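You operate a simulated robot arm through the tools that you are given. There is no shell and no other tool.

You are at the controls of a simulated robot arm. One attempt, no reset.

Task
Press the cap named on the capping card onto the filled bottle.
Fine: use the green press; leave the carriage in the middle and stand the bottle in the crate.

It is judged by the outcome, as a careful person would: the job done as asked, and still so three seconds after it is handed in. It fails if anything else is knocked over, pushed out of place, dropped, spilled or broken. A push-on lid holds only when it is set on centred and level and pressed home; a screw cap is set on level and turned clockwise until tight.

Robot
A 6-joint arm with a two-finger parallel gripper, fixed in place. Base frame: the origin is at the foot of the arm, x ahead of it, y to its left, z up; the work surface is at about z = 74. Units: cm, degrees, N and s.
With the tool pointing down near the work surface it reaches from about 26 to 68 cm from the base axis. Its first joint turns from -66.0 to 66.0 degrees. Payload 2.9 kg.
Tool frame: the origin (TCP) lies between the finger pads and is the grasp point; the fingertips stand 3 cm ahead of it; z points along the fingers, y is the line along which they close. Largest opening 11 cm; finger width 2, thickness 1; the body of the gripper, 4.8 by 11.2 cm, starts 5.5 cm behind the TCP.
Orientation is that of the tool frame in the base frame, as a unit quaternion [x, y, z, w]. With the fingers straight down and closing along the base's y, the tool's x points along the base's -x, its y along +y and its z along -z.

Tools
- The arm moves only by the tool send_rows. Its argument "increments" is text: rows parted by semicolons, each of 7 numbers parted by spaces: the shift along the tool's x, y, z in cm, then the turn, a rotation vector about the tool's x, y, z in degrees, then the gripper command, from -1 (fully open) to 1 (shut), values between in proportion. In form: x y z rx ry rz fingers; .... A call has 1 to 20 rows; each row shifts and turns the commanded pose from where the row before left it, along the tool's axes as they then stand. Rows are played at 5 a second. More than 5 cm and 8.6 degrees between two rows, or a gripper value outside its range, and nothing of the call is played. A pose out of reach is approached as far as the arm can. The call stops where the force on the tool passes 50 N (or 10 N more than at its start, if that is more) or the arm is blocked; 0.2 s more then pass. Each finger travels about 10.8 cm/s and halts on what it meets, pressing with about 20 N; the grip force reading is that of the motor and also rises with nothing between the fingers. The clock runs only during rows and for 0.2 s after the last one: add rows that do not move to give the fingers time. The reply holds the time, the measured pose of the TCP, the force on the tool along the base axes, the opening and the grip force, in the units named above and with some noise, with the torque about the TCP (base axes, N m) and any sound that the robot's microphone picked up.
- Cameras (640 x 400 px; columns grow to the right, rows downward): "scene" is fixed at [4.93, 41.27, 139.27]; the picture's right is [-0.94, -0.34, 0.00], its down [-0.16, 0.45, -0.88] and it looks along [0.30, -0.82, -0.48] (base axes); focal length 232 px, centre (320, 200). "wrist" rides on the gripper at [7.2, 1.7, -10.3] in the tool frame; the picture's right is [-0.23, 0.97, 0.00], its down [-0.76, -0.18, -0.62] and it looks along [-0.61, -0.14, 0.78] (tool axes); focal length 222 px, centre (320, 200). There is no depth. A picture from a camera that has moved, and an enlarged one, comes with that camera's place and axes in the base frame and with its lens.
- camera(camera): a new picture of that camera. It takes no simulated time.
- inspect(camera, box): a new picture of the part [left, top, right, bottom] of that camera's present view, enlarged. It takes no simulated time.
- hand_in(): hands the job in; it is judged then, once.

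Nothing tells you positions but the pictures and the camera data. Unless the task says otherwise, let go and move clear before handing in.

The tools are called as a command line: name --argument value ..., lists and objects as JSON in quotes. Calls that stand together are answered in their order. send_rows: Moves the arm, as the interface text tells. Its arguments: {"type":"object","properties":{"increments":{"type":"string"}},"required":["increments"]} The other tools are called the same way: camera (camera) takes a picture; inspect (camera, box) takes an enlarged picture of a part of a camera's view; hand_in () hands the job in.

At the start:

```text
t: 0.0
tcp_pos: [28.32, -23.48, 133.64]
orientation: [0.0, 1.0, 0.0, 0.001]
ft_force: [-0.6, -0.3, -0.7]
moment: [0.01, -0.02, -0.02]
width: 11.0
gripper_force: 0.1
```

scene: 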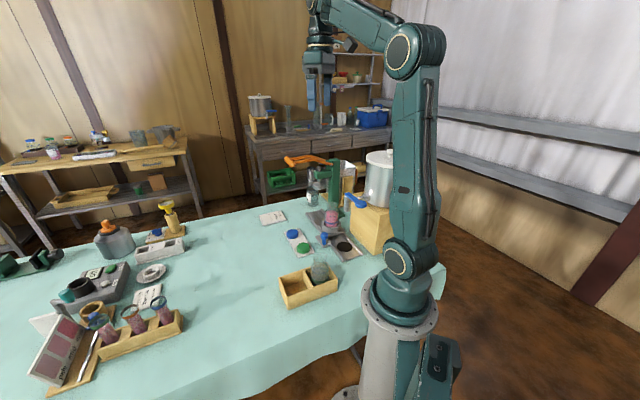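
wrist: 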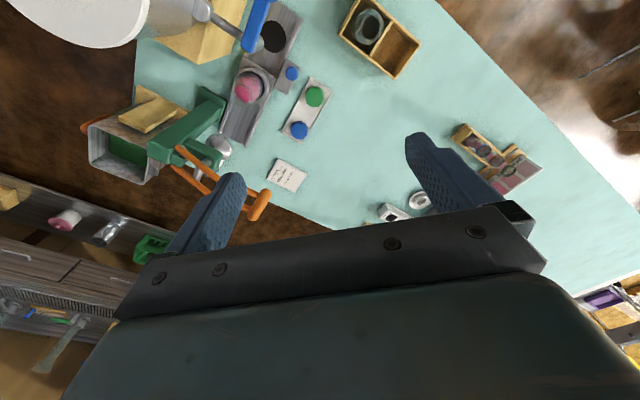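

I see a table with a green press, a filler tank, a crate, a carriage on a rail with what seems to be a pink-filled bottle, two caps (blue and green) on a tray, and a card. I'll look closer at these before moving.

inspect --camera "scene" --box '[250, 140, 410, 310]'

inspect --camera "wrist" --box '[80, 0, 440, 220]'

inspect --camera "wrist" --box '[260, 150, 320, 200]'

inspect --camera "scene" --box '[0, 190, 210, 390]'

```text
2.35 times, centred on (330, 225) of scene
camera zoom: at [4.93, 41.27, 139.27], right [-0.94, -0.34, 0.0], down [-0.16, 0.45, -0.88], along [0.3, -0.82, -0.48], focal length 545 px, centre (296, 141)
```

zoom: 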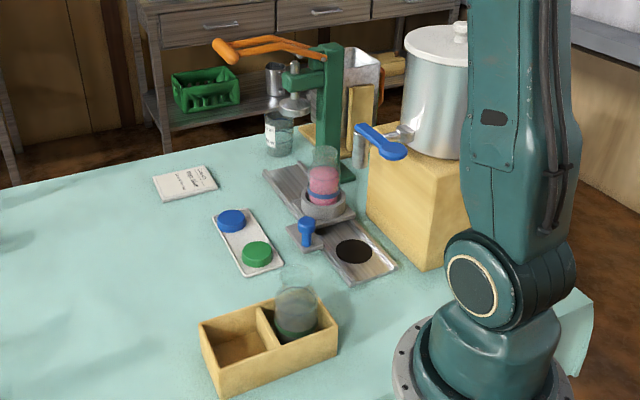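

```text
1.78 times, centred on (260, 110) of wrist
camera zoom: at [21.08, -21.72, 143.97], right [0.23, 0.97, 0.0], down [0.76, -0.18, 0.62], along [0.61, -0.14, -0.78], focal length 395 px, centre (427, 360)
```

zoom: 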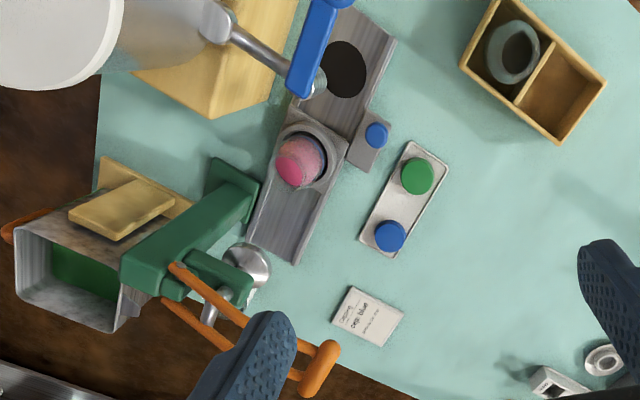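

```text
8.00 times, centred on (290, 175) of wrist
camera zoom: at [21.08, -21.72, 143.97], right [0.23, 0.97, 0.0], down [0.76, -0.18, 0.62], along [0.61, -0.14, -0.78], focal length 1777 px, centre (560, 400)
```

zoom: 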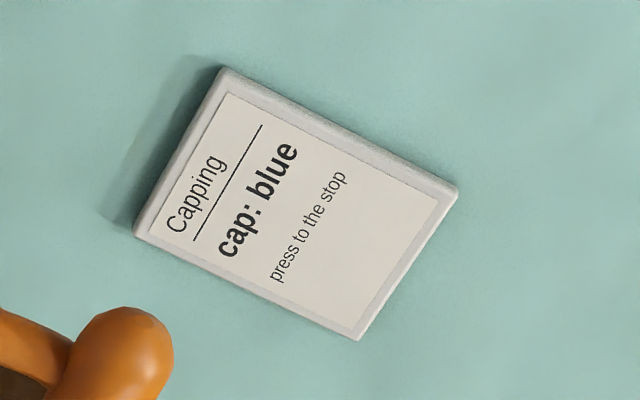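

```text
2.00 times, centred on (105, 290) of scene
camera zoom: at [4.93, 41.27, 139.27], right [-0.94, -0.34, 0.0], down [-0.16, 0.45, -0.88], along [0.3, -0.82, -0.48], focal length 464 px, centre (750, 20)
```

zoom: 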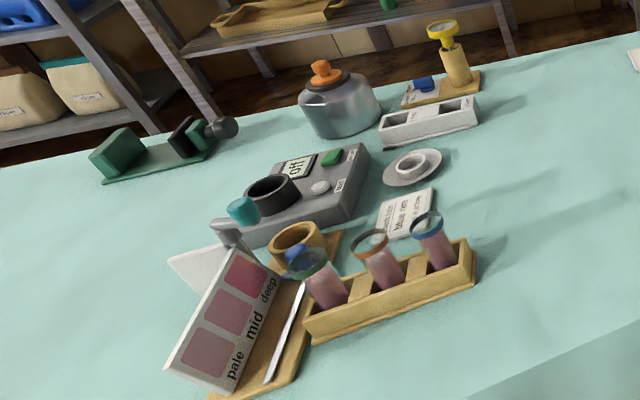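

The card says "cap: blue, press to the stop". I take the bottle in the carriage to be near (30,-42.5), the press plunger near (38,-50, z95), the lever handle near (50,-44, z105), and the blue cap near (45,-33). I'll move closer for a better view before doing anything.

send_rows --increments "-1.2 -0.4 4.2 0 0 0 -1; -1.2 -0.4 4.2 0 0 0 -1; -1.2 -0.4 4.2 0 0 0 -1; -1.2 -0.4 4.2 0 0 0 -1; -1.2 -0.4 4.2 0 0 0 -1; -1.2 -0.4 4.2 0 0 0 -1; 0 0 0 0 0 0 -1"

camera --camera "wrist"

camera --camera "scene"

```text
t: 1.6
tcp_pos: [35.73, -25.79, 108.5]
orientation: [0.0, 1.0, 0.0, 0.001]
ft_force: [-0.8, 0.5, 0.5]
moment: [-0.02, 0.02, 0.02]
width: 11.0
gripper_force: 0.1
```

```text
taken
camera wrist: at [28.52, -24.07, 118.82], right [0.23, 0.97, 0.0], down [0.76, -0.18, 0.62], along [0.61, -0.14, -0.78], focal length 222 px, centre (320, 200)
```

wrist: 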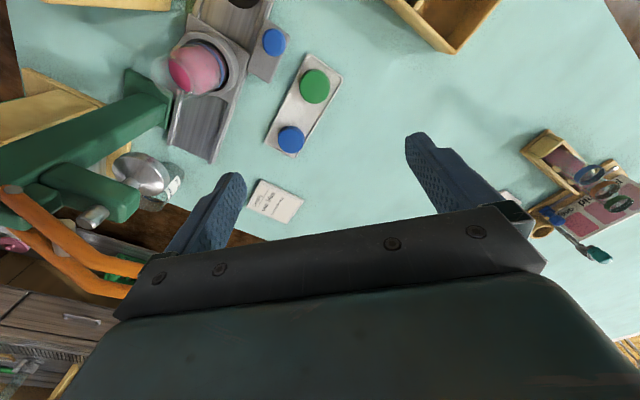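

```text
taken
```

scene: 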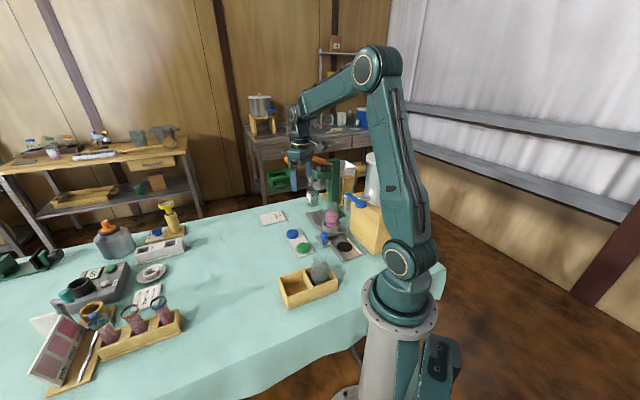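

From here I can see the carriage, caps and press clearly. I'll enlarge these parts to measure them.

inspect --camera "wrist" --box '[140, 0, 360, 165]'

inspect --camera "wrist" --box '[0, 60, 240, 310]'

inspect --camera "scene" --box '[265, 140, 375, 270]'

inspect --camera "scene" --box '[270, 250, 350, 315]'

```text
2.42 times, centred on (250, 82) of wrist
camera zoom: at [28.52, -24.07, 118.82], right [0.23, 0.97, 0.0], down [0.76, -0.18, 0.62], along [0.61, -0.14, -0.78], focal length 538 px, centre (490, 485)
```

zoom: 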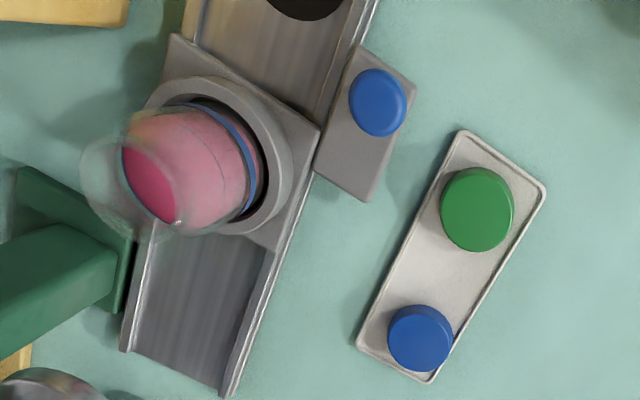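

```text
1.60 times, centred on (120, 185) of wrist
camera zoom: at [28.52, -24.07, 118.82], right [0.23, 0.97, 0.0], down [0.76, -0.18, 0.62], along [0.61, -0.14, -0.78], focal length 355 px, centre (640, 224)
```

zoom: 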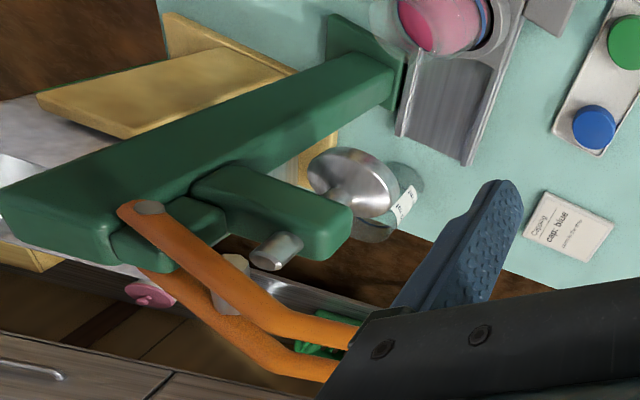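

```text
3.08 times, centred on (320, 205) of scene
camera zoom: at [4.93, 41.27, 139.27], right [-0.94, -0.34, 0.0], down [-0.16, 0.45, -0.88], along [0.3, -0.82, -0.48], focal length 713 px, centre (320, 185)
```

zoom: 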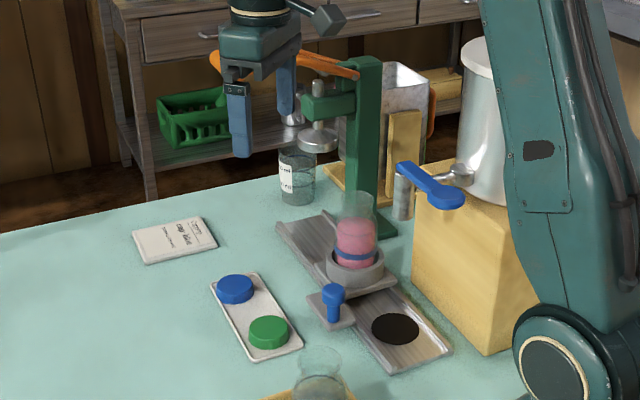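

```text
6.15 times, centred on (310, 282) of scene
camera zoom: at [4.93, 41.27, 139.27], right [-0.94, -0.34, 0.0], down [-0.16, 0.45, -0.88], along [0.3, -0.82, -0.48], focal length 1426 px, centre (382, -308)
```

zoom: 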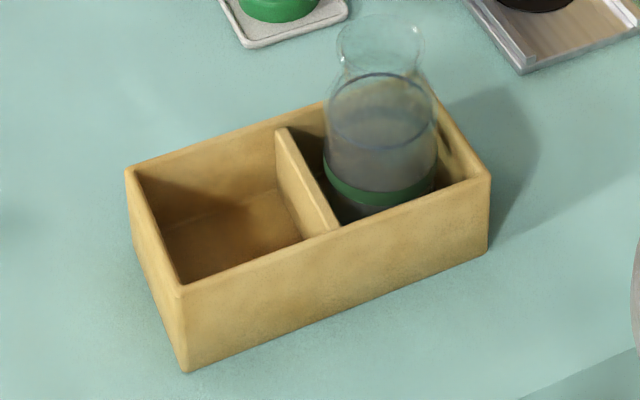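

The press, rail and carriage look to be laid out at about 45° to the base axes. I'll turn the gripper 45° to line up with them and hover near the blue cap for a close look.

send_rows --increments "0 0 0 0 0 7.5 -1; 0 0 0 0 0 7.5 -1; 0 0 0 0 0 7.5 -1; 0 0 0 0 0 7.5 -1; 0 0 0 0 0 7.5 -1; 0 0 0 0 0 7.5 -1; -2.05 0.3 2.9 0 0 0 -1; -2.05 0.3 2.9 0 0 0 -1; -2.05 0.3 2.9 0 0 0 -1; -2.05 0.3 2.9 0 0 0 -1; -2.05 0.3 2.9 0 0 0 -1; 0 0 0 0 0 0 -1"

camera --camera "wrist"

camera --camera "scene"

```text
t: 4.2
tcp_pos: [43.67, -32.1, 93.89]
orientation: [0.383, 0.924, -0.001, 0.0]
ft_force: [0.6, 0.3, 0.2]
moment: [-0.01, -0.03, 0.03]
width: 10.98
gripper_force: 0.0
```

```text
taken
camera wrist: at [39.81, -25.7, 104.2], right [0.85, 0.53, 0.0], down [0.41, -0.66, 0.62], along [0.33, -0.53, -0.78], focal length 222 px, centre (320, 200)
```

wrist: 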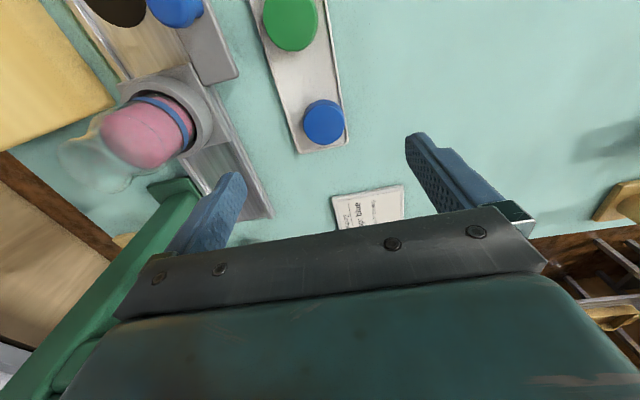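

```text
taken
```

scene: 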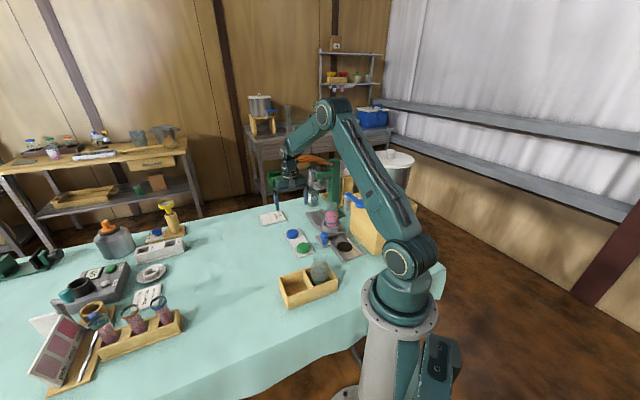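

The blue cap is in view just ahead. I'll enlarge it, along with the knob and nest, to get accurate positions.

inspect --camera "wrist" --box '[230, 0, 410, 160]'

inspect --camera "wrist" --box '[50, 0, 290, 220]'

inspect --camera "scene" --box '[265, 140, 365, 250]'

```text
2.50 times, centred on (320, 80) of wrist
camera zoom: at [39.81, -25.7, 104.2], right [0.85, 0.53, 0.0], down [0.41, -0.66, 0.62], along [0.33, -0.53, -0.78], focal length 555 px, centre (320, 500)
```

zoom: 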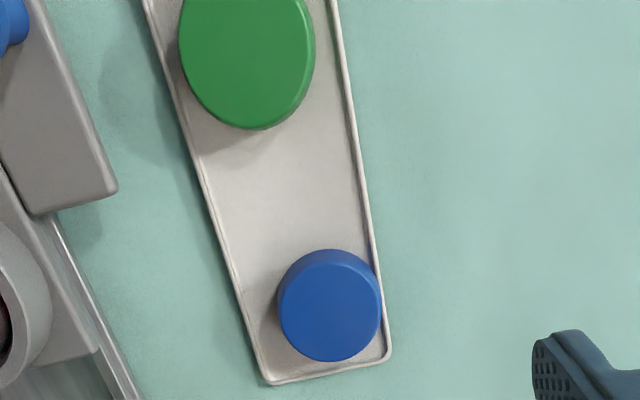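

```text
1.82 times, centred on (170, 110) of wrist
camera zoom: at [39.81, -25.7, 104.2], right [0.85, 0.53, 0.0], down [0.41, -0.66, 0.62], along [0.33, -0.53, -0.78], focal length 404 px, centre (593, 364)
```

zoom: 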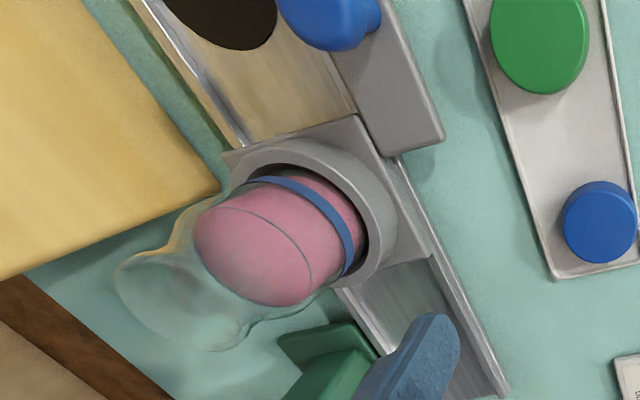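

```text
3.64 times, centred on (315, 195) of scene
camera zoom: at [4.93, 41.27, 139.27], right [-0.94, -0.34, 0.0], down [-0.16, 0.45, -0.88], along [0.3, -0.82, -0.48], focal length 843 px, centre (338, 218)
```

zoom: 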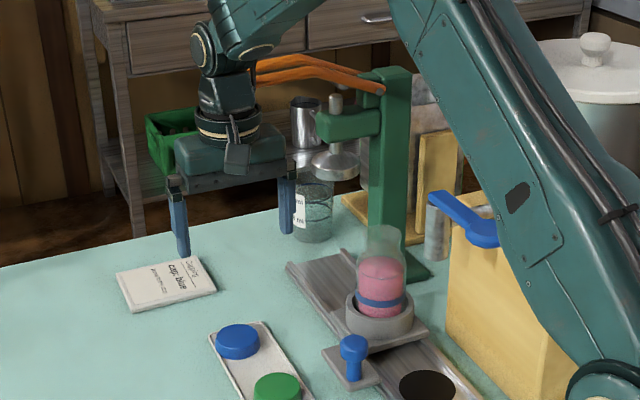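

I take the blue cap's centre to be about (45.4,-33.9), with its top near z 76.5 and a diameter of about 5.1 cm. I'll go over it, part way down, and check the alignment.

send_rows --increments "-1.25 -0.03 2.0 0 0 0 -0.6; -1.25 -0.03 2.0 0 0 0 -0.6; 0 0 3.0 0 0 0 -0.6; 0 0 2.9 0 0 0 -0.6; 0 0 0 0 0 0 -0.6"

camera --camera "wrist"

inspect --camera "scene" --box '[255, 140, 365, 260]'

```text
t: 5.4
tcp_pos: [45.55, -33.79, 84.01]
orientation: [0.382, 0.924, 0.0, 0.001]
ft_force: [-0.2, 0.1, 0.3]
moment: [-0.01, 0.03, 0.03]
width: 8.8
gripper_force: 0.1
```

```text
taken
camera wrist: at [41.68, -27.43, 94.41], right [0.85, 0.53, 0.0], down [0.41, -0.66, 0.62], along [0.33, -0.53, -0.78], focal length 222 px, centre (320, 200)
```

wrist: 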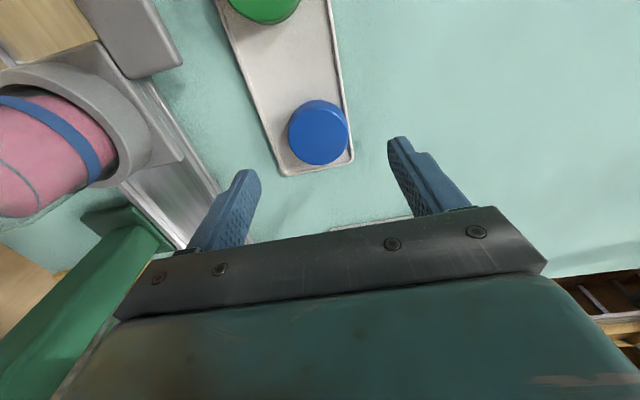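

```text
3.33 times, centred on (310, 200) of scene
camera zoom: at [4.93, 41.27, 139.27], right [-0.94, -0.34, 0.0], down [-0.16, 0.45, -0.88], along [0.3, -0.82, -0.48], focal length 772 px, centre (353, 200)
```

zoom: 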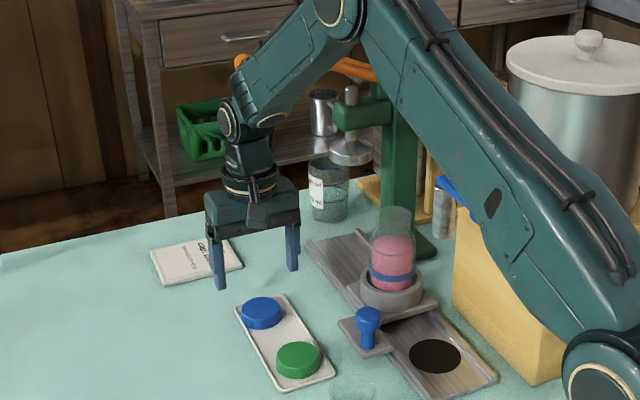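

The cap sits at about (45.35,-33.85), almost under the gripper. I'll trim the position, go down so the tips stay just above the tray rim, and look before closing.

send_rows --increments "0.1 -0.15 2.0 0 0 0 -0.5; 0 0 2.0 0 0 0 -0.5; 0 0 1.0 0 0 0 -0.5; 0 0 0.4 0 0 0 -0.5; 0 0 0 0 0 0 -0.5"

camera --camera "wrist"

inspect --camera "scene" --box '[265, 190, 325, 250]'

```text
t: 6.6
tcp_pos: [45.44, -33.95, 78.65]
orientation: [0.382, 0.924, 0.0, 0.002]
ft_force: [-0.5, 0.0, -1.2]
moment: [-0.02, -0.01, -0.01]
width: 8.23
gripper_force: 0.1
```

```text
taken
camera wrist: at [41.48, -27.58, 88.96], right [0.85, 0.53, 0.0], down [0.41, -0.66, 0.62], along [0.33, -0.53, -0.78], focal length 222 px, centre (320, 200)
```

wrist: 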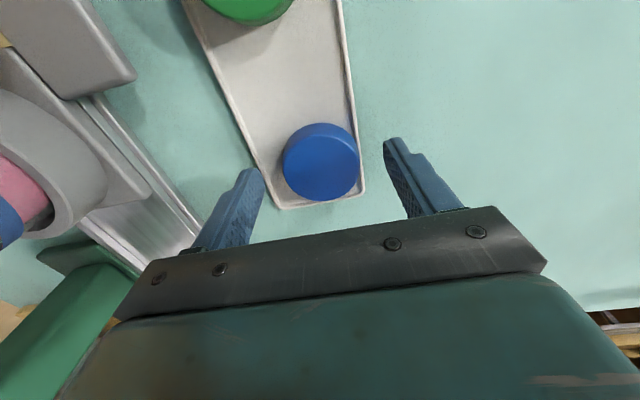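

```text
6.67 times, centred on (295, 220) of scene
camera zoom: at [4.93, 41.27, 139.27], right [-0.94, -0.34, 0.0], down [-0.16, 0.45, -0.88], along [0.3, -0.82, -0.48], focal length 1545 px, centre (487, 67)
```

zoom: 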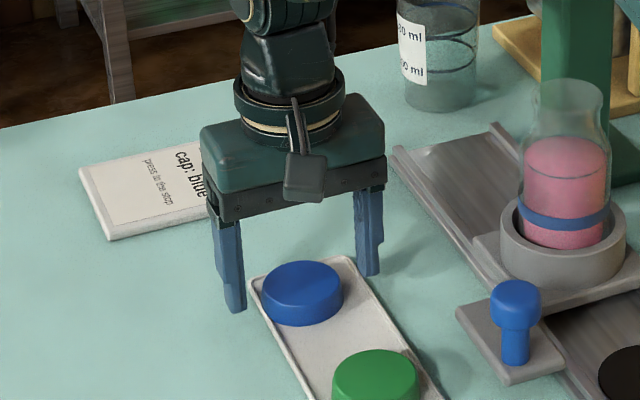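

The cap is centred between the fingers and the tips are clear of the tray. I'll close on it now.

send_rows --increments "0 0 0 0 0 0 0.3; 0 0 0 0 0 0 0.3; 0 0 0 0 0 0 0.3; 0 0 0 0 0 0 0.3"

camera --camera "wrist"

```text
t: 7.6
tcp_pos: [45.41, -33.95, 78.65]
orientation: [0.382, 0.924, 0.0, 0.001]
ft_force: [1.1, 0.7, 2.2]
moment: [0.05, -0.11, -0.03]
width: 5.09
gripper_force: 20.0
```

```text
taken
camera wrist: at [41.49, -27.58, 88.99], right [0.85, 0.53, 0.0], down [0.41, -0.66, 0.62], along [0.33, -0.53, -0.78], focal length 222 px, centre (320, 200)
```

wrist: 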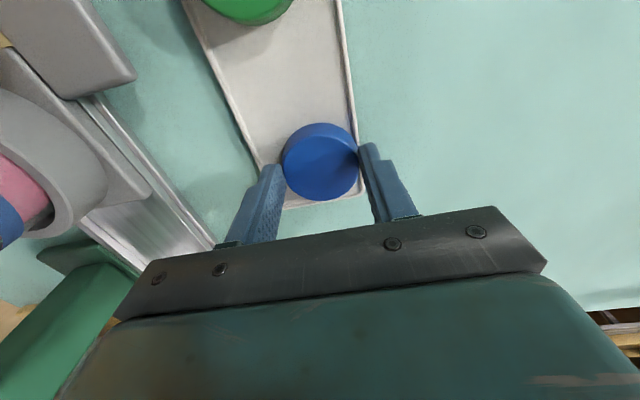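

The cap is held at 5.09 cm, which matches its full diameter. I'll zoom in to check how it's centred in the fingers, then lift it a little.

inspect --camera "wrist" --box '[240, 100, 410, 220]'

send_rows --increments "0 0 -1.0 0 0 0 0.3; 0 0 -2.0 0 0 0 0.3; 0 0 -4.0 0 0 0 0.3; 0 0 -4.0 0 0 0 0.3; 0 0 -4.0 0 0 0 0.3; 0 0 0 0 0 0 0.3"

inspect --camera "wrist" --box '[240, 100, 410, 220]'

inspect --camera "scene" --box '[265, 140, 365, 240]'

```text
3.33 times, centred on (325, 160) of wrist
camera zoom: at [41.49, -27.58, 88.99], right [0.85, 0.53, 0.0], down [0.41, -0.66, 0.62], along [0.33, -0.53, -0.78], focal length 740 px, centre (303, 333)
```

zoom: 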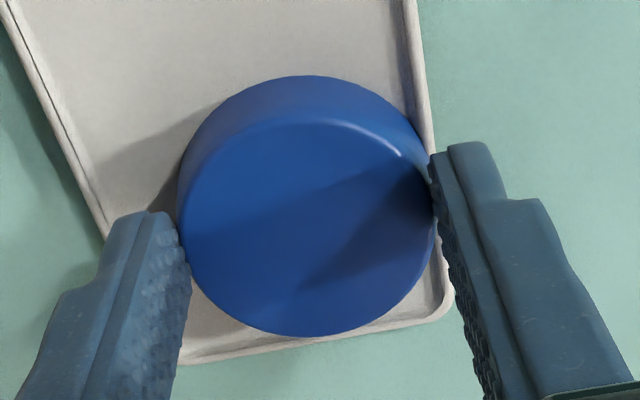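

```text
t: 9.0
tcp_pos: [45.37, -33.9, 94.09]
orientation: [0.383, 0.924, 0.0, 0.0]
ft_force: [0.7, -0.5, -0.2]
moment: [0.01, 0.01, 0.0]
width: 5.08
gripper_force: 19.5
```

```text
3.33 times, centred on (325, 160) of wrist
camera zoom: at [41.48, -27.57, 104.28], right [0.85, 0.53, 0.0], down [0.41, -0.66, 0.62], along [0.33, -0.53, -0.78], focal length 740 px, centre (303, 333)
```

zoom: 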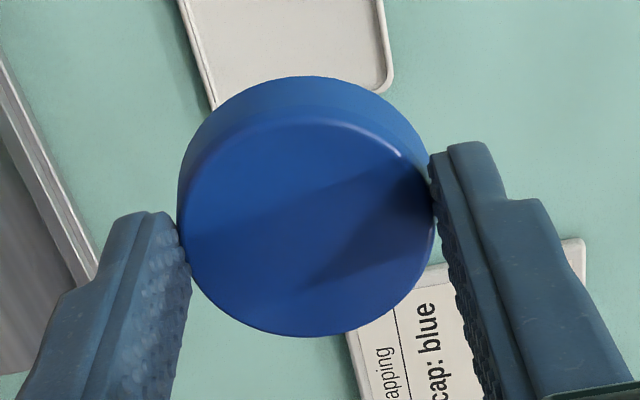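

```text
4.00 times, centred on (315, 190) of scene
camera zoom: at [4.93, 41.27, 139.27], right [-0.94, -0.34, 0.0], down [-0.16, 0.45, -0.88], along [0.3, -0.82, -0.48], focal length 927 px, centre (340, 240)
```

zoom: 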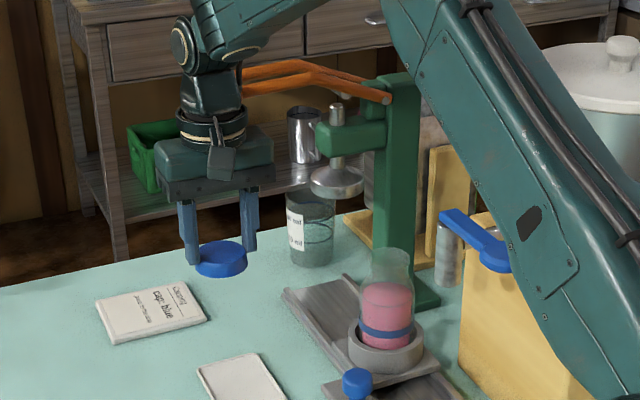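

The cap is held and level. I'll zoom in on it from the scene camera to see how it sits relative to the fingertips, and measure the bottle mouth.

inspect --camera "scene" --box '[270, 180, 306, 216]'

inspect --camera "scene" --box '[305, 195, 345, 245]'

camera --camera "wrist"

```text
11.11 times, centred on (288, 198) of scene
camera zoom: at [4.93, 41.27, 139.27], right [-0.94, -0.34, 0.0], down [-0.16, 0.45, -0.88], along [0.3, -0.82, -0.48], focal length 2575 px, centre (676, 222)
```

zoom: 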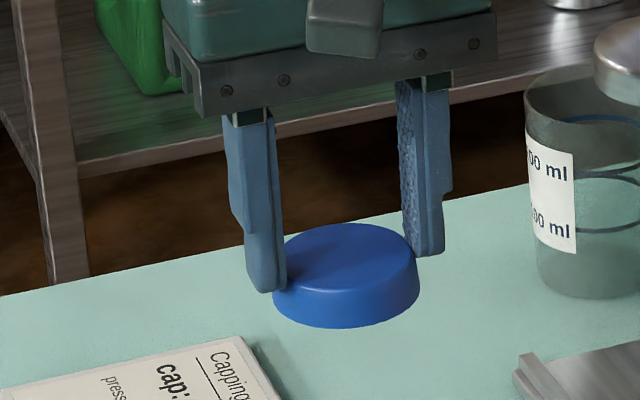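

```text
8.00 times, centred on (325, 220) of scene
camera zoom: at [4.93, 41.27, 139.27], right [-0.94, -0.34, 0.0], down [-0.16, 0.45, -0.88], along [0.3, -0.82, -0.48], focal length 1854 px, centre (280, 40)
```

zoom: 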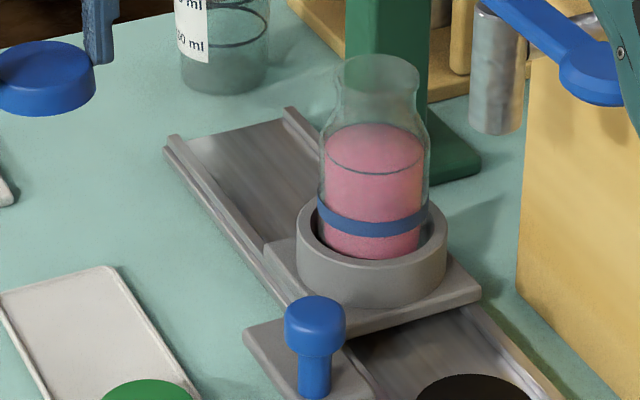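

```text
taken
camera wrist: at [41.48, -27.57, 104.28], right [0.85, 0.53, 0.0], down [0.41, -0.66, 0.62], along [0.33, -0.53, -0.78], focal length 222 px, centre (320, 200)
```

wrist: 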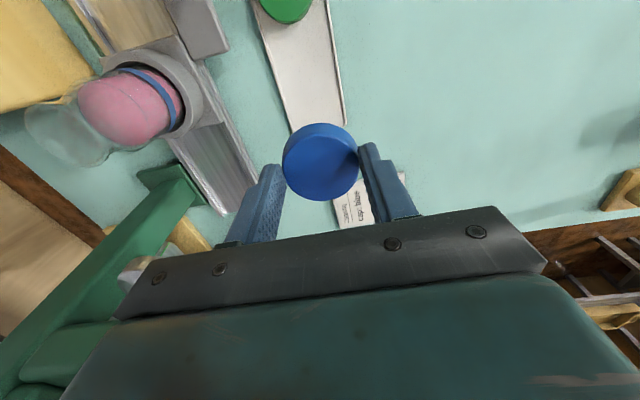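

The cap's top sits about 2.65 cm ahead of the TCP, and its skirt hangs below the fingertips. Next I'll view the bottle mouth closely from the wrist camera to fix its position.

inspect --camera "wrist" --box '[0, 40, 220, 200]'

inspect --camera "scene" --box '[315, 198, 339, 222]'

```text
2.50 times, centred on (110, 120) of wrist
camera zoom: at [41.48, -27.57, 104.28], right [0.85, 0.53, 0.0], down [0.41, -0.66, 0.62], along [0.33, -0.53, -0.78], focal length 555 px, centre (845, 400)
```

zoom: 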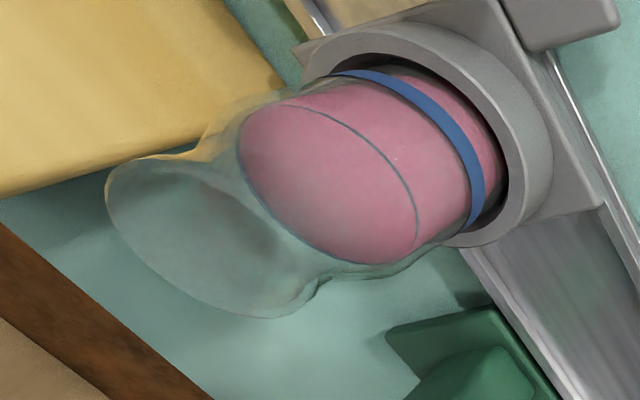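

```text
16.00 times, centred on (327, 210) of scene
camera zoom: at [4.93, 41.27, 139.27], right [-0.94, -0.34, 0.0], down [-0.16, 0.45, -0.88], along [0.3, -0.82, -0.48], focal length 3708 px, centre (208, 40)
```

zoom: 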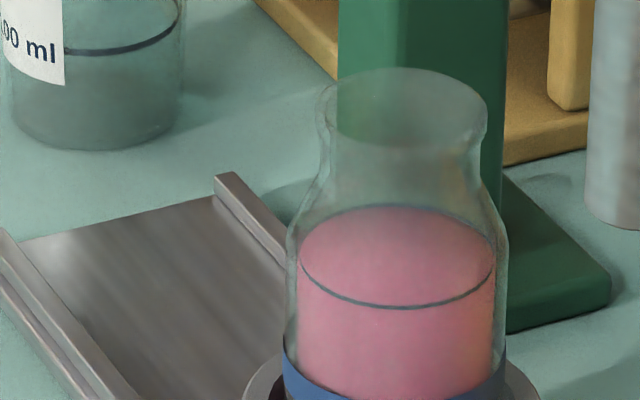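

The bottle mouth triangulates well to about (29.5,-42.25, z 89.3), with both cameras agreeing within 0.1 cm. I'll raise the cap, step away from the lever first, then carry it over the bottle.

send_rows --increments "0 0 -3 0 0 0 0.3; 0 0 -3 0 0 0 0.3; 2.8 0 0 0 0 0 0.3; 2.8 0 0 0 0 0 0.3; 0 -3.4 0 0 0 0 0.3; 0 -3.4 0 0 0 0 0.3; 0 -3.4 0 0 0 0 0.3; 0 -3.4 0 0 0 0 0.3; 0 -3.4 0 0 0 0 0.3; 0 0 0 0 0 0 0.3; 0 0 0 0 0 0 0.3"

camera --camera "wrist"

inspect --camera "scene" --box '[285, 150, 365, 240]'

```text
t: 11.4
tcp_pos: [29.33, -42.03, 99.43]
orientation: [0.382, 0.924, 0.0, 0.001]
ft_force: [0.2, 0.5, -0.9]
moment: [-0.03, 0.02, 0.0]
width: 5.09
gripper_force: 20.0
```

```text
taken
camera wrist: at [25.44, -35.7, 109.88], right [0.85, 0.53, 0.0], down [0.41, -0.66, 0.62], along [0.33, -0.53, -0.78], focal length 222 px, centre (320, 200)
```

wrist: 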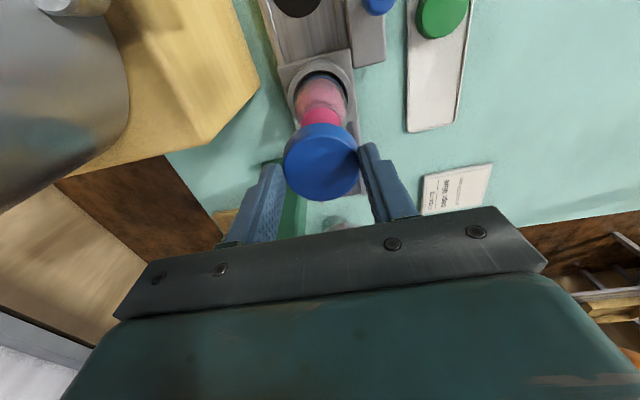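

```text
4.44 times, centred on (325, 195) of scene
camera zoom: at [4.93, 41.27, 139.27], right [-0.94, -0.34, 0.0], down [-0.16, 0.45, -0.88], along [0.3, -0.82, -0.48], focal length 1030 px, centre (298, 222)
```

zoom: 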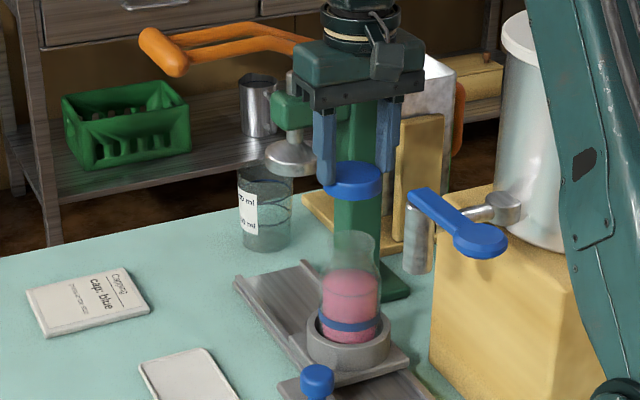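

The cap is now above the bottle with the tank, tap and press clear on all sides. I'll lower to about 1.5 cm above the mouth and check centring from both cameras.

send_rows --increments "0 0 1.5 0 0 0 0.3; 0 0 1.5 0 0 0 0.3; 0 0 1.4 0 0 0 0.3; 0 0 0 0 0 0 0.3; 0 0 0 0 0 0 0.3"

inspect --camera "wrist" --box '[240, 40, 420, 220]'

inspect --camera "scene" --box '[310, 180, 346, 230]'

```text
t: 12.6
tcp_pos: [29.38, -42.0, 95.33]
orientation: [0.383, 0.924, -0.001, 0.001]
ft_force: [0.0, -0.3, -0.4]
moment: [-0.03, 0.01, -0.01]
width: 5.07
gripper_force: 20.5
```

```text
2.22 times, centred on (330, 130) of wrist
camera zoom: at [25.51, -35.68, 105.66], right [0.85, 0.53, 0.0], down [0.41, -0.66, 0.62], along [0.33, -0.53, -0.78], focal length 494 px, centre (298, 356)
```

zoom: 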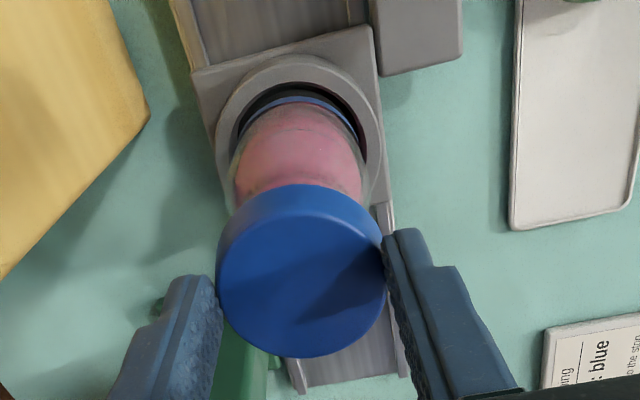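

```text
8.00 times, centred on (328, 205) of scene
camera zoom: at [4.93, 41.27, 139.27], right [-0.94, -0.34, 0.0], down [-0.16, 0.45, -0.88], along [0.3, -0.82, -0.48], focal length 1854 px, centre (256, 160)
```

zoom: 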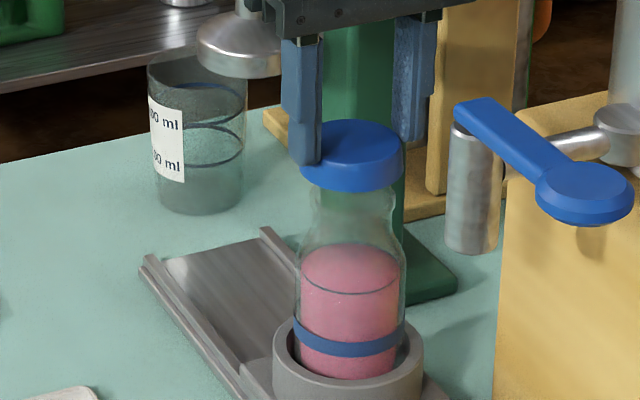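

The cap looks nearly centred over the mouth. I'll zoom in further on both views to measure any small offset before setting it down.

inspect --camera "scene" --box '[318, 192, 338, 232]'

inspect --camera "wrist" --box '[275, 60, 365, 140]'

inspect --camera "wrist" --box '[270, 115, 370, 205]'

```text
10.00 times, centred on (328, 212) of scene
camera zoom: at [4.93, 41.27, 139.27], right [-0.94, -0.34, 0.0], down [-0.16, 0.45, -0.88], along [0.3, -0.82, -0.48], focal length 2317 px, centre (240, 80)
```

zoom: 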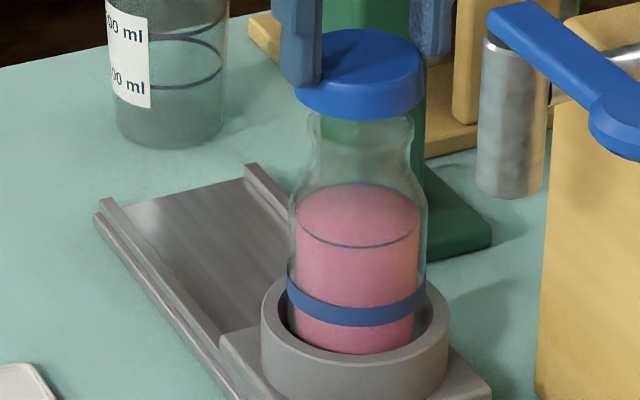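

```text
5.00 times, centred on (320, 100) of wrist
camera zoom: at [25.51, -35.68, 105.66], right [0.85, 0.53, 0.0], down [0.41, -0.66, 0.62], along [0.33, -0.53, -0.78], focal length 1111 px, centre (320, 700)
```

zoom: 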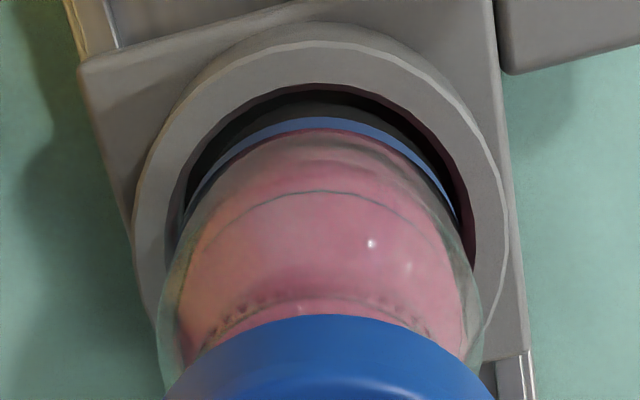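

```text
4.44 times, centred on (320, 160) of wrist
camera zoom: at [25.51, -35.68, 105.66], right [0.85, 0.53, 0.0], down [0.41, -0.66, 0.62], along [0.33, -0.53, -0.78], focal length 987 px, centre (320, 378)
```

zoom: 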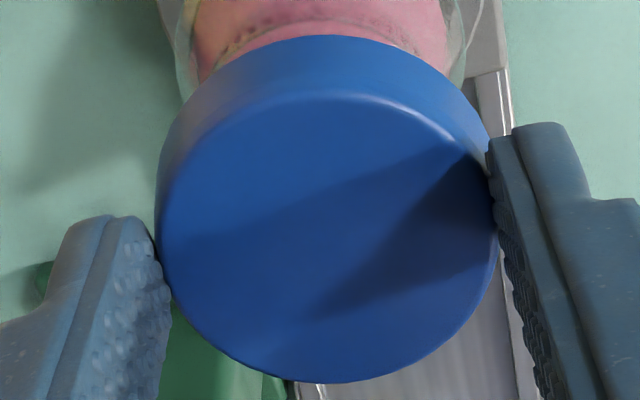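

The cap looks about 0.1 cm off along the finger axis, so I'll correct that and lower gently in short steps, checking the force each time.

send_rows --increments "0.05 -0.1 0 0 0 0 0.3; 0 0 0.5 0 0 0 0.3; 0 0 0.5 0 0 0 0.3; 0 0 0.2 0 0 0 0.3; 0 0 0 0 0 0 0.3"

inspect --camera "scene" --box '[316, 190, 340, 220]'

inspect --camera "wrist" --box '[275, 60, 365, 140]'

```text
t: 13.8
tcp_pos: [29.33, -41.92, 94.09]
orientation: [0.383, 0.924, -0.001, 0.002]
ft_force: [0.8, -0.1, -0.2]
moment: [-0.01, -0.02, 0.01]
width: 5.08
gripper_force: 19.5
```

```text
13.33 times, centred on (328, 205) of scene
camera zoom: at [4.93, 41.27, 139.27], right [-0.94, -0.34, 0.0], down [-0.16, 0.45, -0.88], along [0.3, -0.82, -0.48], focal length 3090 px, centre (213, 133)
```

zoom: 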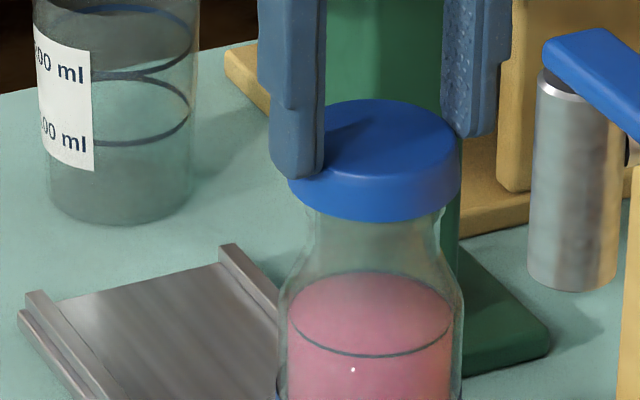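

```text
5.00 times, centred on (320, 100) of wrist
camera zoom: at [25.42, -35.66, 104.43], right [0.85, 0.53, 0.0], down [0.41, -0.66, 0.62], along [0.33, -0.53, -0.78], focal length 1111 px, centre (320, 700)
```

zoom: 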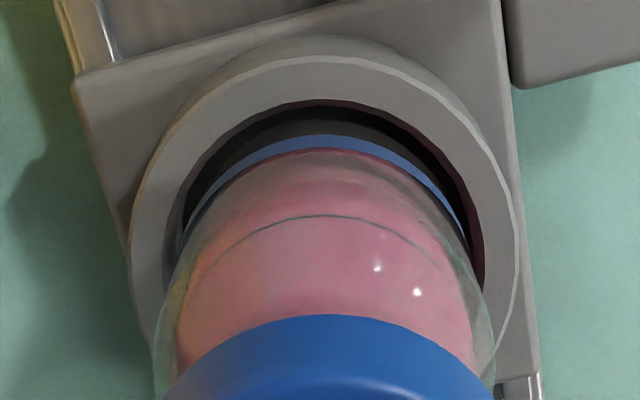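

Laterally the cap and mouth now line up. I estimate a small remaining offset toward the camera, so I'll trim 0.15 cm and lower in small steps until I feel contact.

send_rows --increments "-0.15 -0.05 0 0 0 0 0.3; 0 0 0.15 0 0 0 0.3; 0 0 0.15 0 0 0 0.3; 0 0 0 0 0 0 0.3"

send_rows --increments "0 0 0.1 0 0 0 0.3; 0 0 0.1 0 0 0 0.3; 0 0 0 0 0 0 0.3"

inspect --camera "scene" --box '[316, 190, 340, 220]'

```text
t: 14.8
tcp_pos: [29.29, -42.08, 93.62]
orientation: [0.382, 0.924, 0.0, 0.0]
ft_force: [0.7, -0.3, 0.3]
moment: [-0.01, -0.04, 0.01]
width: 5.11
gripper_force: 19.8
```

```text
t: 15.6
tcp_pos: [29.46, -42.27, 93.59]
orientation: [0.383, 0.924, 0.0, 0.001]
ft_force: [-0.3, -0.8, -0.5]
moment: [0.01, 0.03, 0.01]
width: 5.12
gripper_force: 19.2
```

```text
13.33 times, centred on (328, 205) of scene
camera zoom: at [4.93, 41.27, 139.27], right [-0.94, -0.34, 0.0], down [-0.16, 0.45, -0.88], along [0.3, -0.82, -0.48], focal length 3090 px, centre (213, 133)
```

zoom: 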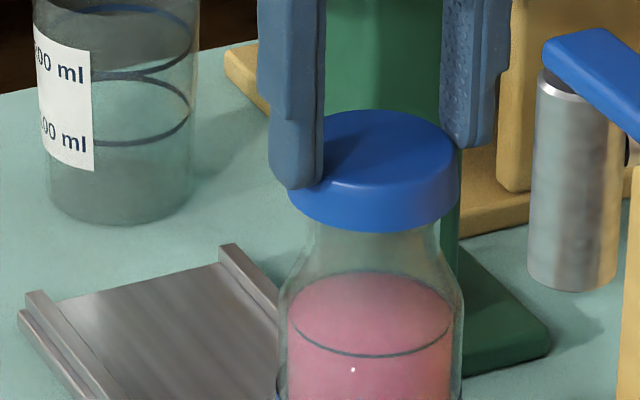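

There's no contact yet and the cap's lower edge is about level with the mouth. I'll keep lowering in small steps and read the force each time.

send_rows --increments "0 0 0.1 0 0 0 0.3; 0 0 0.1 0 0 0 0.3; 0 0 0 0 0 0 0.3"

send_rows --increments "0 0 0.1 0 0 0 0.3; 0 0 0.05 0 0 0 0.3; 0 0 0 0 0 0 0.3"

```text
t: 16.4
tcp_pos: [29.55, -42.21, 93.45]
orientation: [0.383, 0.924, -0.001, 0.002]
ft_force: [1.0, -0.7, 14.0]
moment: [0.21, 0.17, 0.0]
width: 5.09
gripper_force: 20.0
```

```text
t: 17.2
tcp_pos: [29.55, -42.21, 93.41]
orientation: [0.383, 0.924, -0.002, 0.003]
ft_force: [-1.4, -2.3, 30.6]
moment: [0.32, 0.5, 0.06]
width: 5.17
gripper_force: 20.0
```

I felt contact of 14 N and then 30 N. The torque puts it on the bottle's tap-side edge, so the cap is slightly off towards the press. I'll back off and look.

send_rows --increments "0 0 -0.2 0 0 0 0.3; 0 0 -0.2 0 0 0 0.3; 0 0 0 0 0 0 0.3"

inspect --camera "scene" --box '[316, 190, 340, 220]'

inspect --camera "wrist" --box '[270, 115, 370, 205]'

```text
t: 18.0
tcp_pos: [29.47, -42.06, 93.6]
orientation: [0.383, 0.924, 0.001, -0.001]
ft_force: [0.4, -1.2, 1.5]
moment: [-0.04, 0.01, 0.0]
width: 5.16
gripper_force: 20.1
```

```text
13.33 times, centred on (328, 205) of scene
camera zoom: at [4.93, 41.27, 139.27], right [-0.94, -0.34, 0.0], down [-0.16, 0.45, -0.88], along [0.3, -0.82, -0.48], focal length 3090 px, centre (213, 133)
```

zoom: 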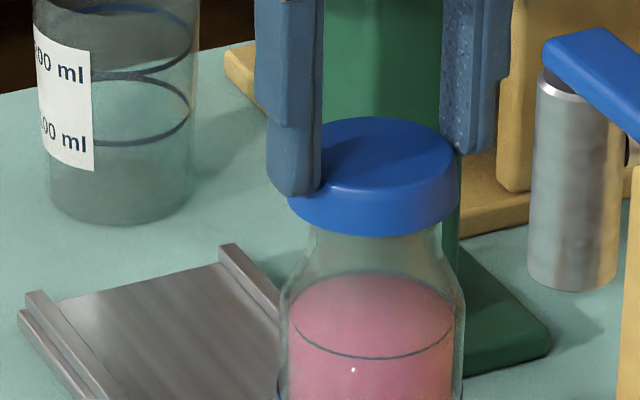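

```text
4.44 times, centred on (320, 160) of wrist
camera zoom: at [25.49, -35.72, 103.78], right [0.85, 0.53, 0.0], down [0.41, -0.67, 0.62], along [0.33, -0.53, -0.78], focal length 987 px, centre (320, 378)
```

zoom: 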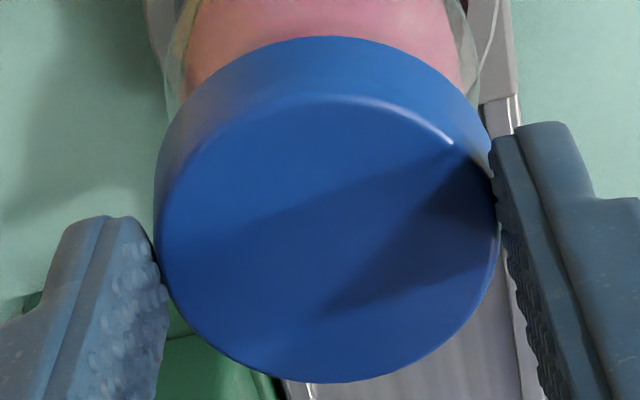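

The cap hasn't slipped or tilted in the fingers. I'll lift slightly clear and take a few readings to average out the position noise before correcting.

send_rows --increments "0 0 -0.3 0 0 0 0.3; 0 0 0 0 0 0 0.3"

send_rows --increments "0 0 0 0 0 0 0.3"

send_rows --increments "0 0 0 0 0 0 0.3"

send_rows --increments "0 0 0 0 0 0 0.3"

inspect --camera "wrist" --box '[270, 60, 370, 150]'

inspect --camera "scene" --box '[316, 190, 340, 220]'

```text
t: 18.6
tcp_pos: [29.4, -42.13, 93.89]
orientation: [0.383, 0.924, -0.001, 0.0]
ft_force: [-0.5, 0.5, 0.7]
moment: [0.0, 0.02, -0.01]
width: 5.19
gripper_force: 20.2
```

```text
t: 19.0
tcp_pos: [29.47, -42.22, 93.92]
orientation: [0.382, 0.924, -0.001, 0.001]
ft_force: [0.1, -0.2, -0.9]
moment: [0.01, -0.01, -0.02]
width: 5.18
gripper_force: 20.1
```

```text
t: 19.4
tcp_pos: [29.4, -42.11, 93.85]
orientation: [0.382, 0.924, -0.001, 0.001]
ft_force: [0.7, 0.2, -1.4]
moment: [0.03, 0.0, 0.0]
width: 5.17
gripper_force: 20.3
```

```text
t: 19.8
tcp_pos: [29.46, -42.09, 94.0]
orientation: [0.383, 0.924, 0.0, 0.001]
ft_force: [-0.4, 0.5, 0.0]
moment: [0.01, -0.02, 0.02]
width: 5.19
gripper_force: 20.3
```

```text
4.44 times, centred on (320, 105) of wrist
camera zoom: at [25.51, -35.8, 104.27], right [0.85, 0.53, 0.0], down [0.41, -0.66, 0.62], along [0.33, -0.53, -0.78], focal length 987 px, centre (320, 622)
```

zoom: 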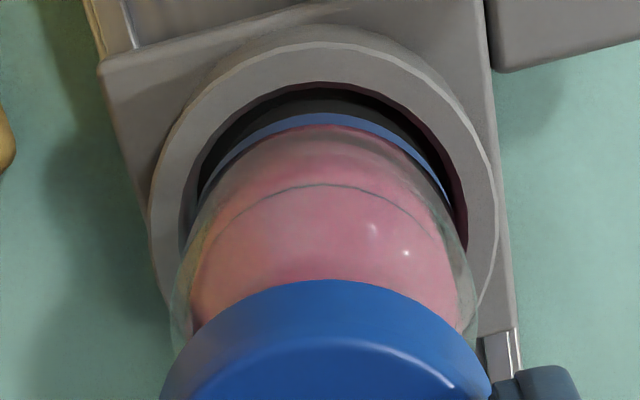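

```text
13.33 times, centred on (328, 205) of scene
camera zoom: at [4.93, 41.27, 139.27], right [-0.94, -0.34, 0.0], down [-0.16, 0.45, -0.88], along [0.3, -0.82, -0.48], focal length 3090 px, centre (213, 133)
```

zoom: 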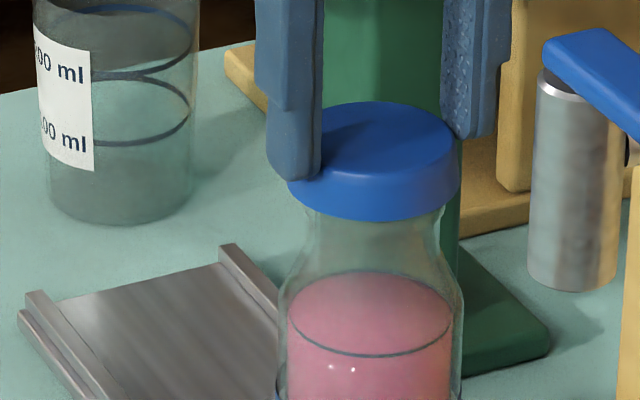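

The averaged TCP is (29.43,-42.14), so the cap is about 0.1–0.2 cm too far towards the press. I'll shift 0.2 cm back towards the tap and lower again, one small step at a time.

send_rows --increments "0.2 0 0 0 0 0 0.3; 0 0 0.2 0 0 0 0.3; 0 0 0.1 0 0 0 0.3; 0 0 0 0 0 0 0.3"

```text
t: 20.8
tcp_pos: [29.28, -42.0, 93.58]
orientation: [0.383, 0.924, -0.001, 0.0]
ft_force: [1.0, 0.1, -0.1]
moment: [-0.01, 0.02, -0.02]
width: 5.19
gripper_force: 20.0
```

No contact yet, so I'll lower another small step.

send_rows --increments "0 0 0.12 0 0 0 0.3; 0 0 0 0 0 0 0.3"

```text
t: 21.4
tcp_pos: [29.23, -41.97, 93.43]
orientation: [0.383, 0.924, -0.001, 0.001]
ft_force: [0.5, -0.4, 0.2]
moment: [-0.04, -0.03, -0.04]
width: 5.18
gripper_force: 19.8
```

Still free, so I'll take the next small step down.

send_rows --increments "0 0 0.1 0 0 0 0.3; 0 0 0 0 0 0 0.3"

```text
t: 22.0
tcp_pos: [29.24, -42.08, 93.23]
orientation: [0.383, 0.924, 0.0, 0.001]
ft_force: [0.6, -0.1, 0.0]
moment: [-0.01, -0.01, 0.0]
width: 5.2
gripper_force: 20.5
```

Still no contact at z 93.23, so I'll continue down gently.

send_rows --increments "0 0 0.1 0 0 0 0.3; 0 0 0 0 0 0 0.3"

```text
t: 22.6
tcp_pos: [29.31, -42.02, 93.05]
orientation: [0.383, 0.924, 0.0, 0.001]
ft_force: [-0.6, 0.3, -0.4]
moment: [-0.02, 0.01, 0.0]
width: 5.06
gripper_force: 20.0
```

The width reading changed slightly, so I'll look before going further.

inspect --camera "scene" --box '[316, 190, 340, 220]'

inspect --camera "wrist" --box '[260, 60, 380, 220]'

```text
13.33 times, centred on (328, 205) of scene
camera zoom: at [4.93, 41.27, 139.27], right [-0.94, -0.34, 0.0], down [-0.16, 0.45, -0.88], along [0.3, -0.82, -0.48], focal length 3090 px, centre (213, 133)
```

zoom: 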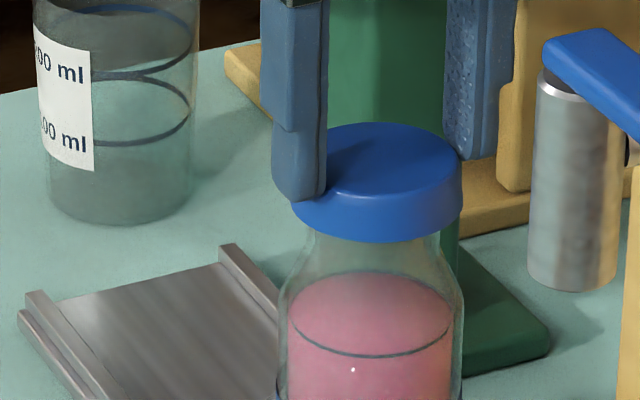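

```text
2.50 times, centred on (320, 140) of wrist
camera zoom: at [25.33, -35.7, 103.59], right [0.85, 0.53, 0.0], down [0.41, -0.66, 0.62], along [0.33, -0.53, -0.78], focal length 555 px, centre (320, 350)
```

zoom: 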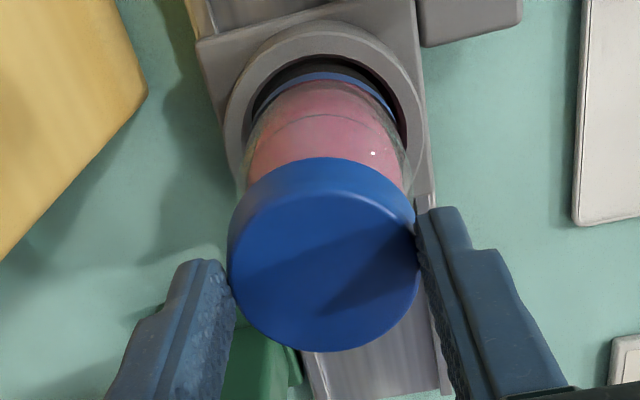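

The skirt is now passing down over the bottle lip with no force, so it's well aligned. I'll keep lowering until it seats.

send_rows --increments "0 0 0.1 0 0 0 0.3; 0 0 0 0 0 0 0.3"

```text
t: 23.2
tcp_pos: [29.41, -42.12, 93.2]
orientation: [0.382, 0.924, 0.0, 0.001]
ft_force: [0.6, 0.0, -1.6]
moment: [0.01, -0.02, -0.01]
width: 5.09
gripper_force: 19.6
```

Force is still about zero, so I'll continue with single small steps.

send_rows --increments "0 0 0.1 0 0 0 0.3; 0 0 0 0 0 0 0.3"

```text
t: 23.8
tcp_pos: [29.24, -41.95, 93.1]
orientation: [0.383, 0.924, -0.001, 0.001]
ft_force: [-0.1, -0.4, 0.8]
moment: [0.01, 0.01, 0.02]
width: 5.09
gripper_force: 20.7
```

Still free, so here is another step.

send_rows --increments "0 0 0.1 0 0 0 0.3; 0 0 0 0 0 0 0.3"

```text
t: 24.4
tcp_pos: [29.29, -42.02, 92.91]
orientation: [0.383, 0.924, 0.0, 0.001]
ft_force: [-0.2, -0.7, -0.6]
moment: [0.01, -0.02, -0.01]
width: 5.11
gripper_force: 20.2
```

No contact at z 92.9, so I'll take another step.

send_rows --increments "0 0 0.1 0 0 0 0.3; 0 0 0 0 0 0 0.3"

```text
t: 25.0
tcp_pos: [29.3, -42.05, 92.95]
orientation: [0.383, 0.924, -0.001, 0.0]
ft_force: [-0.4, 0.2, 0.1]
moment: [-0.01, 0.03, -0.02]
width: 5.07
gripper_force: 20.0
```

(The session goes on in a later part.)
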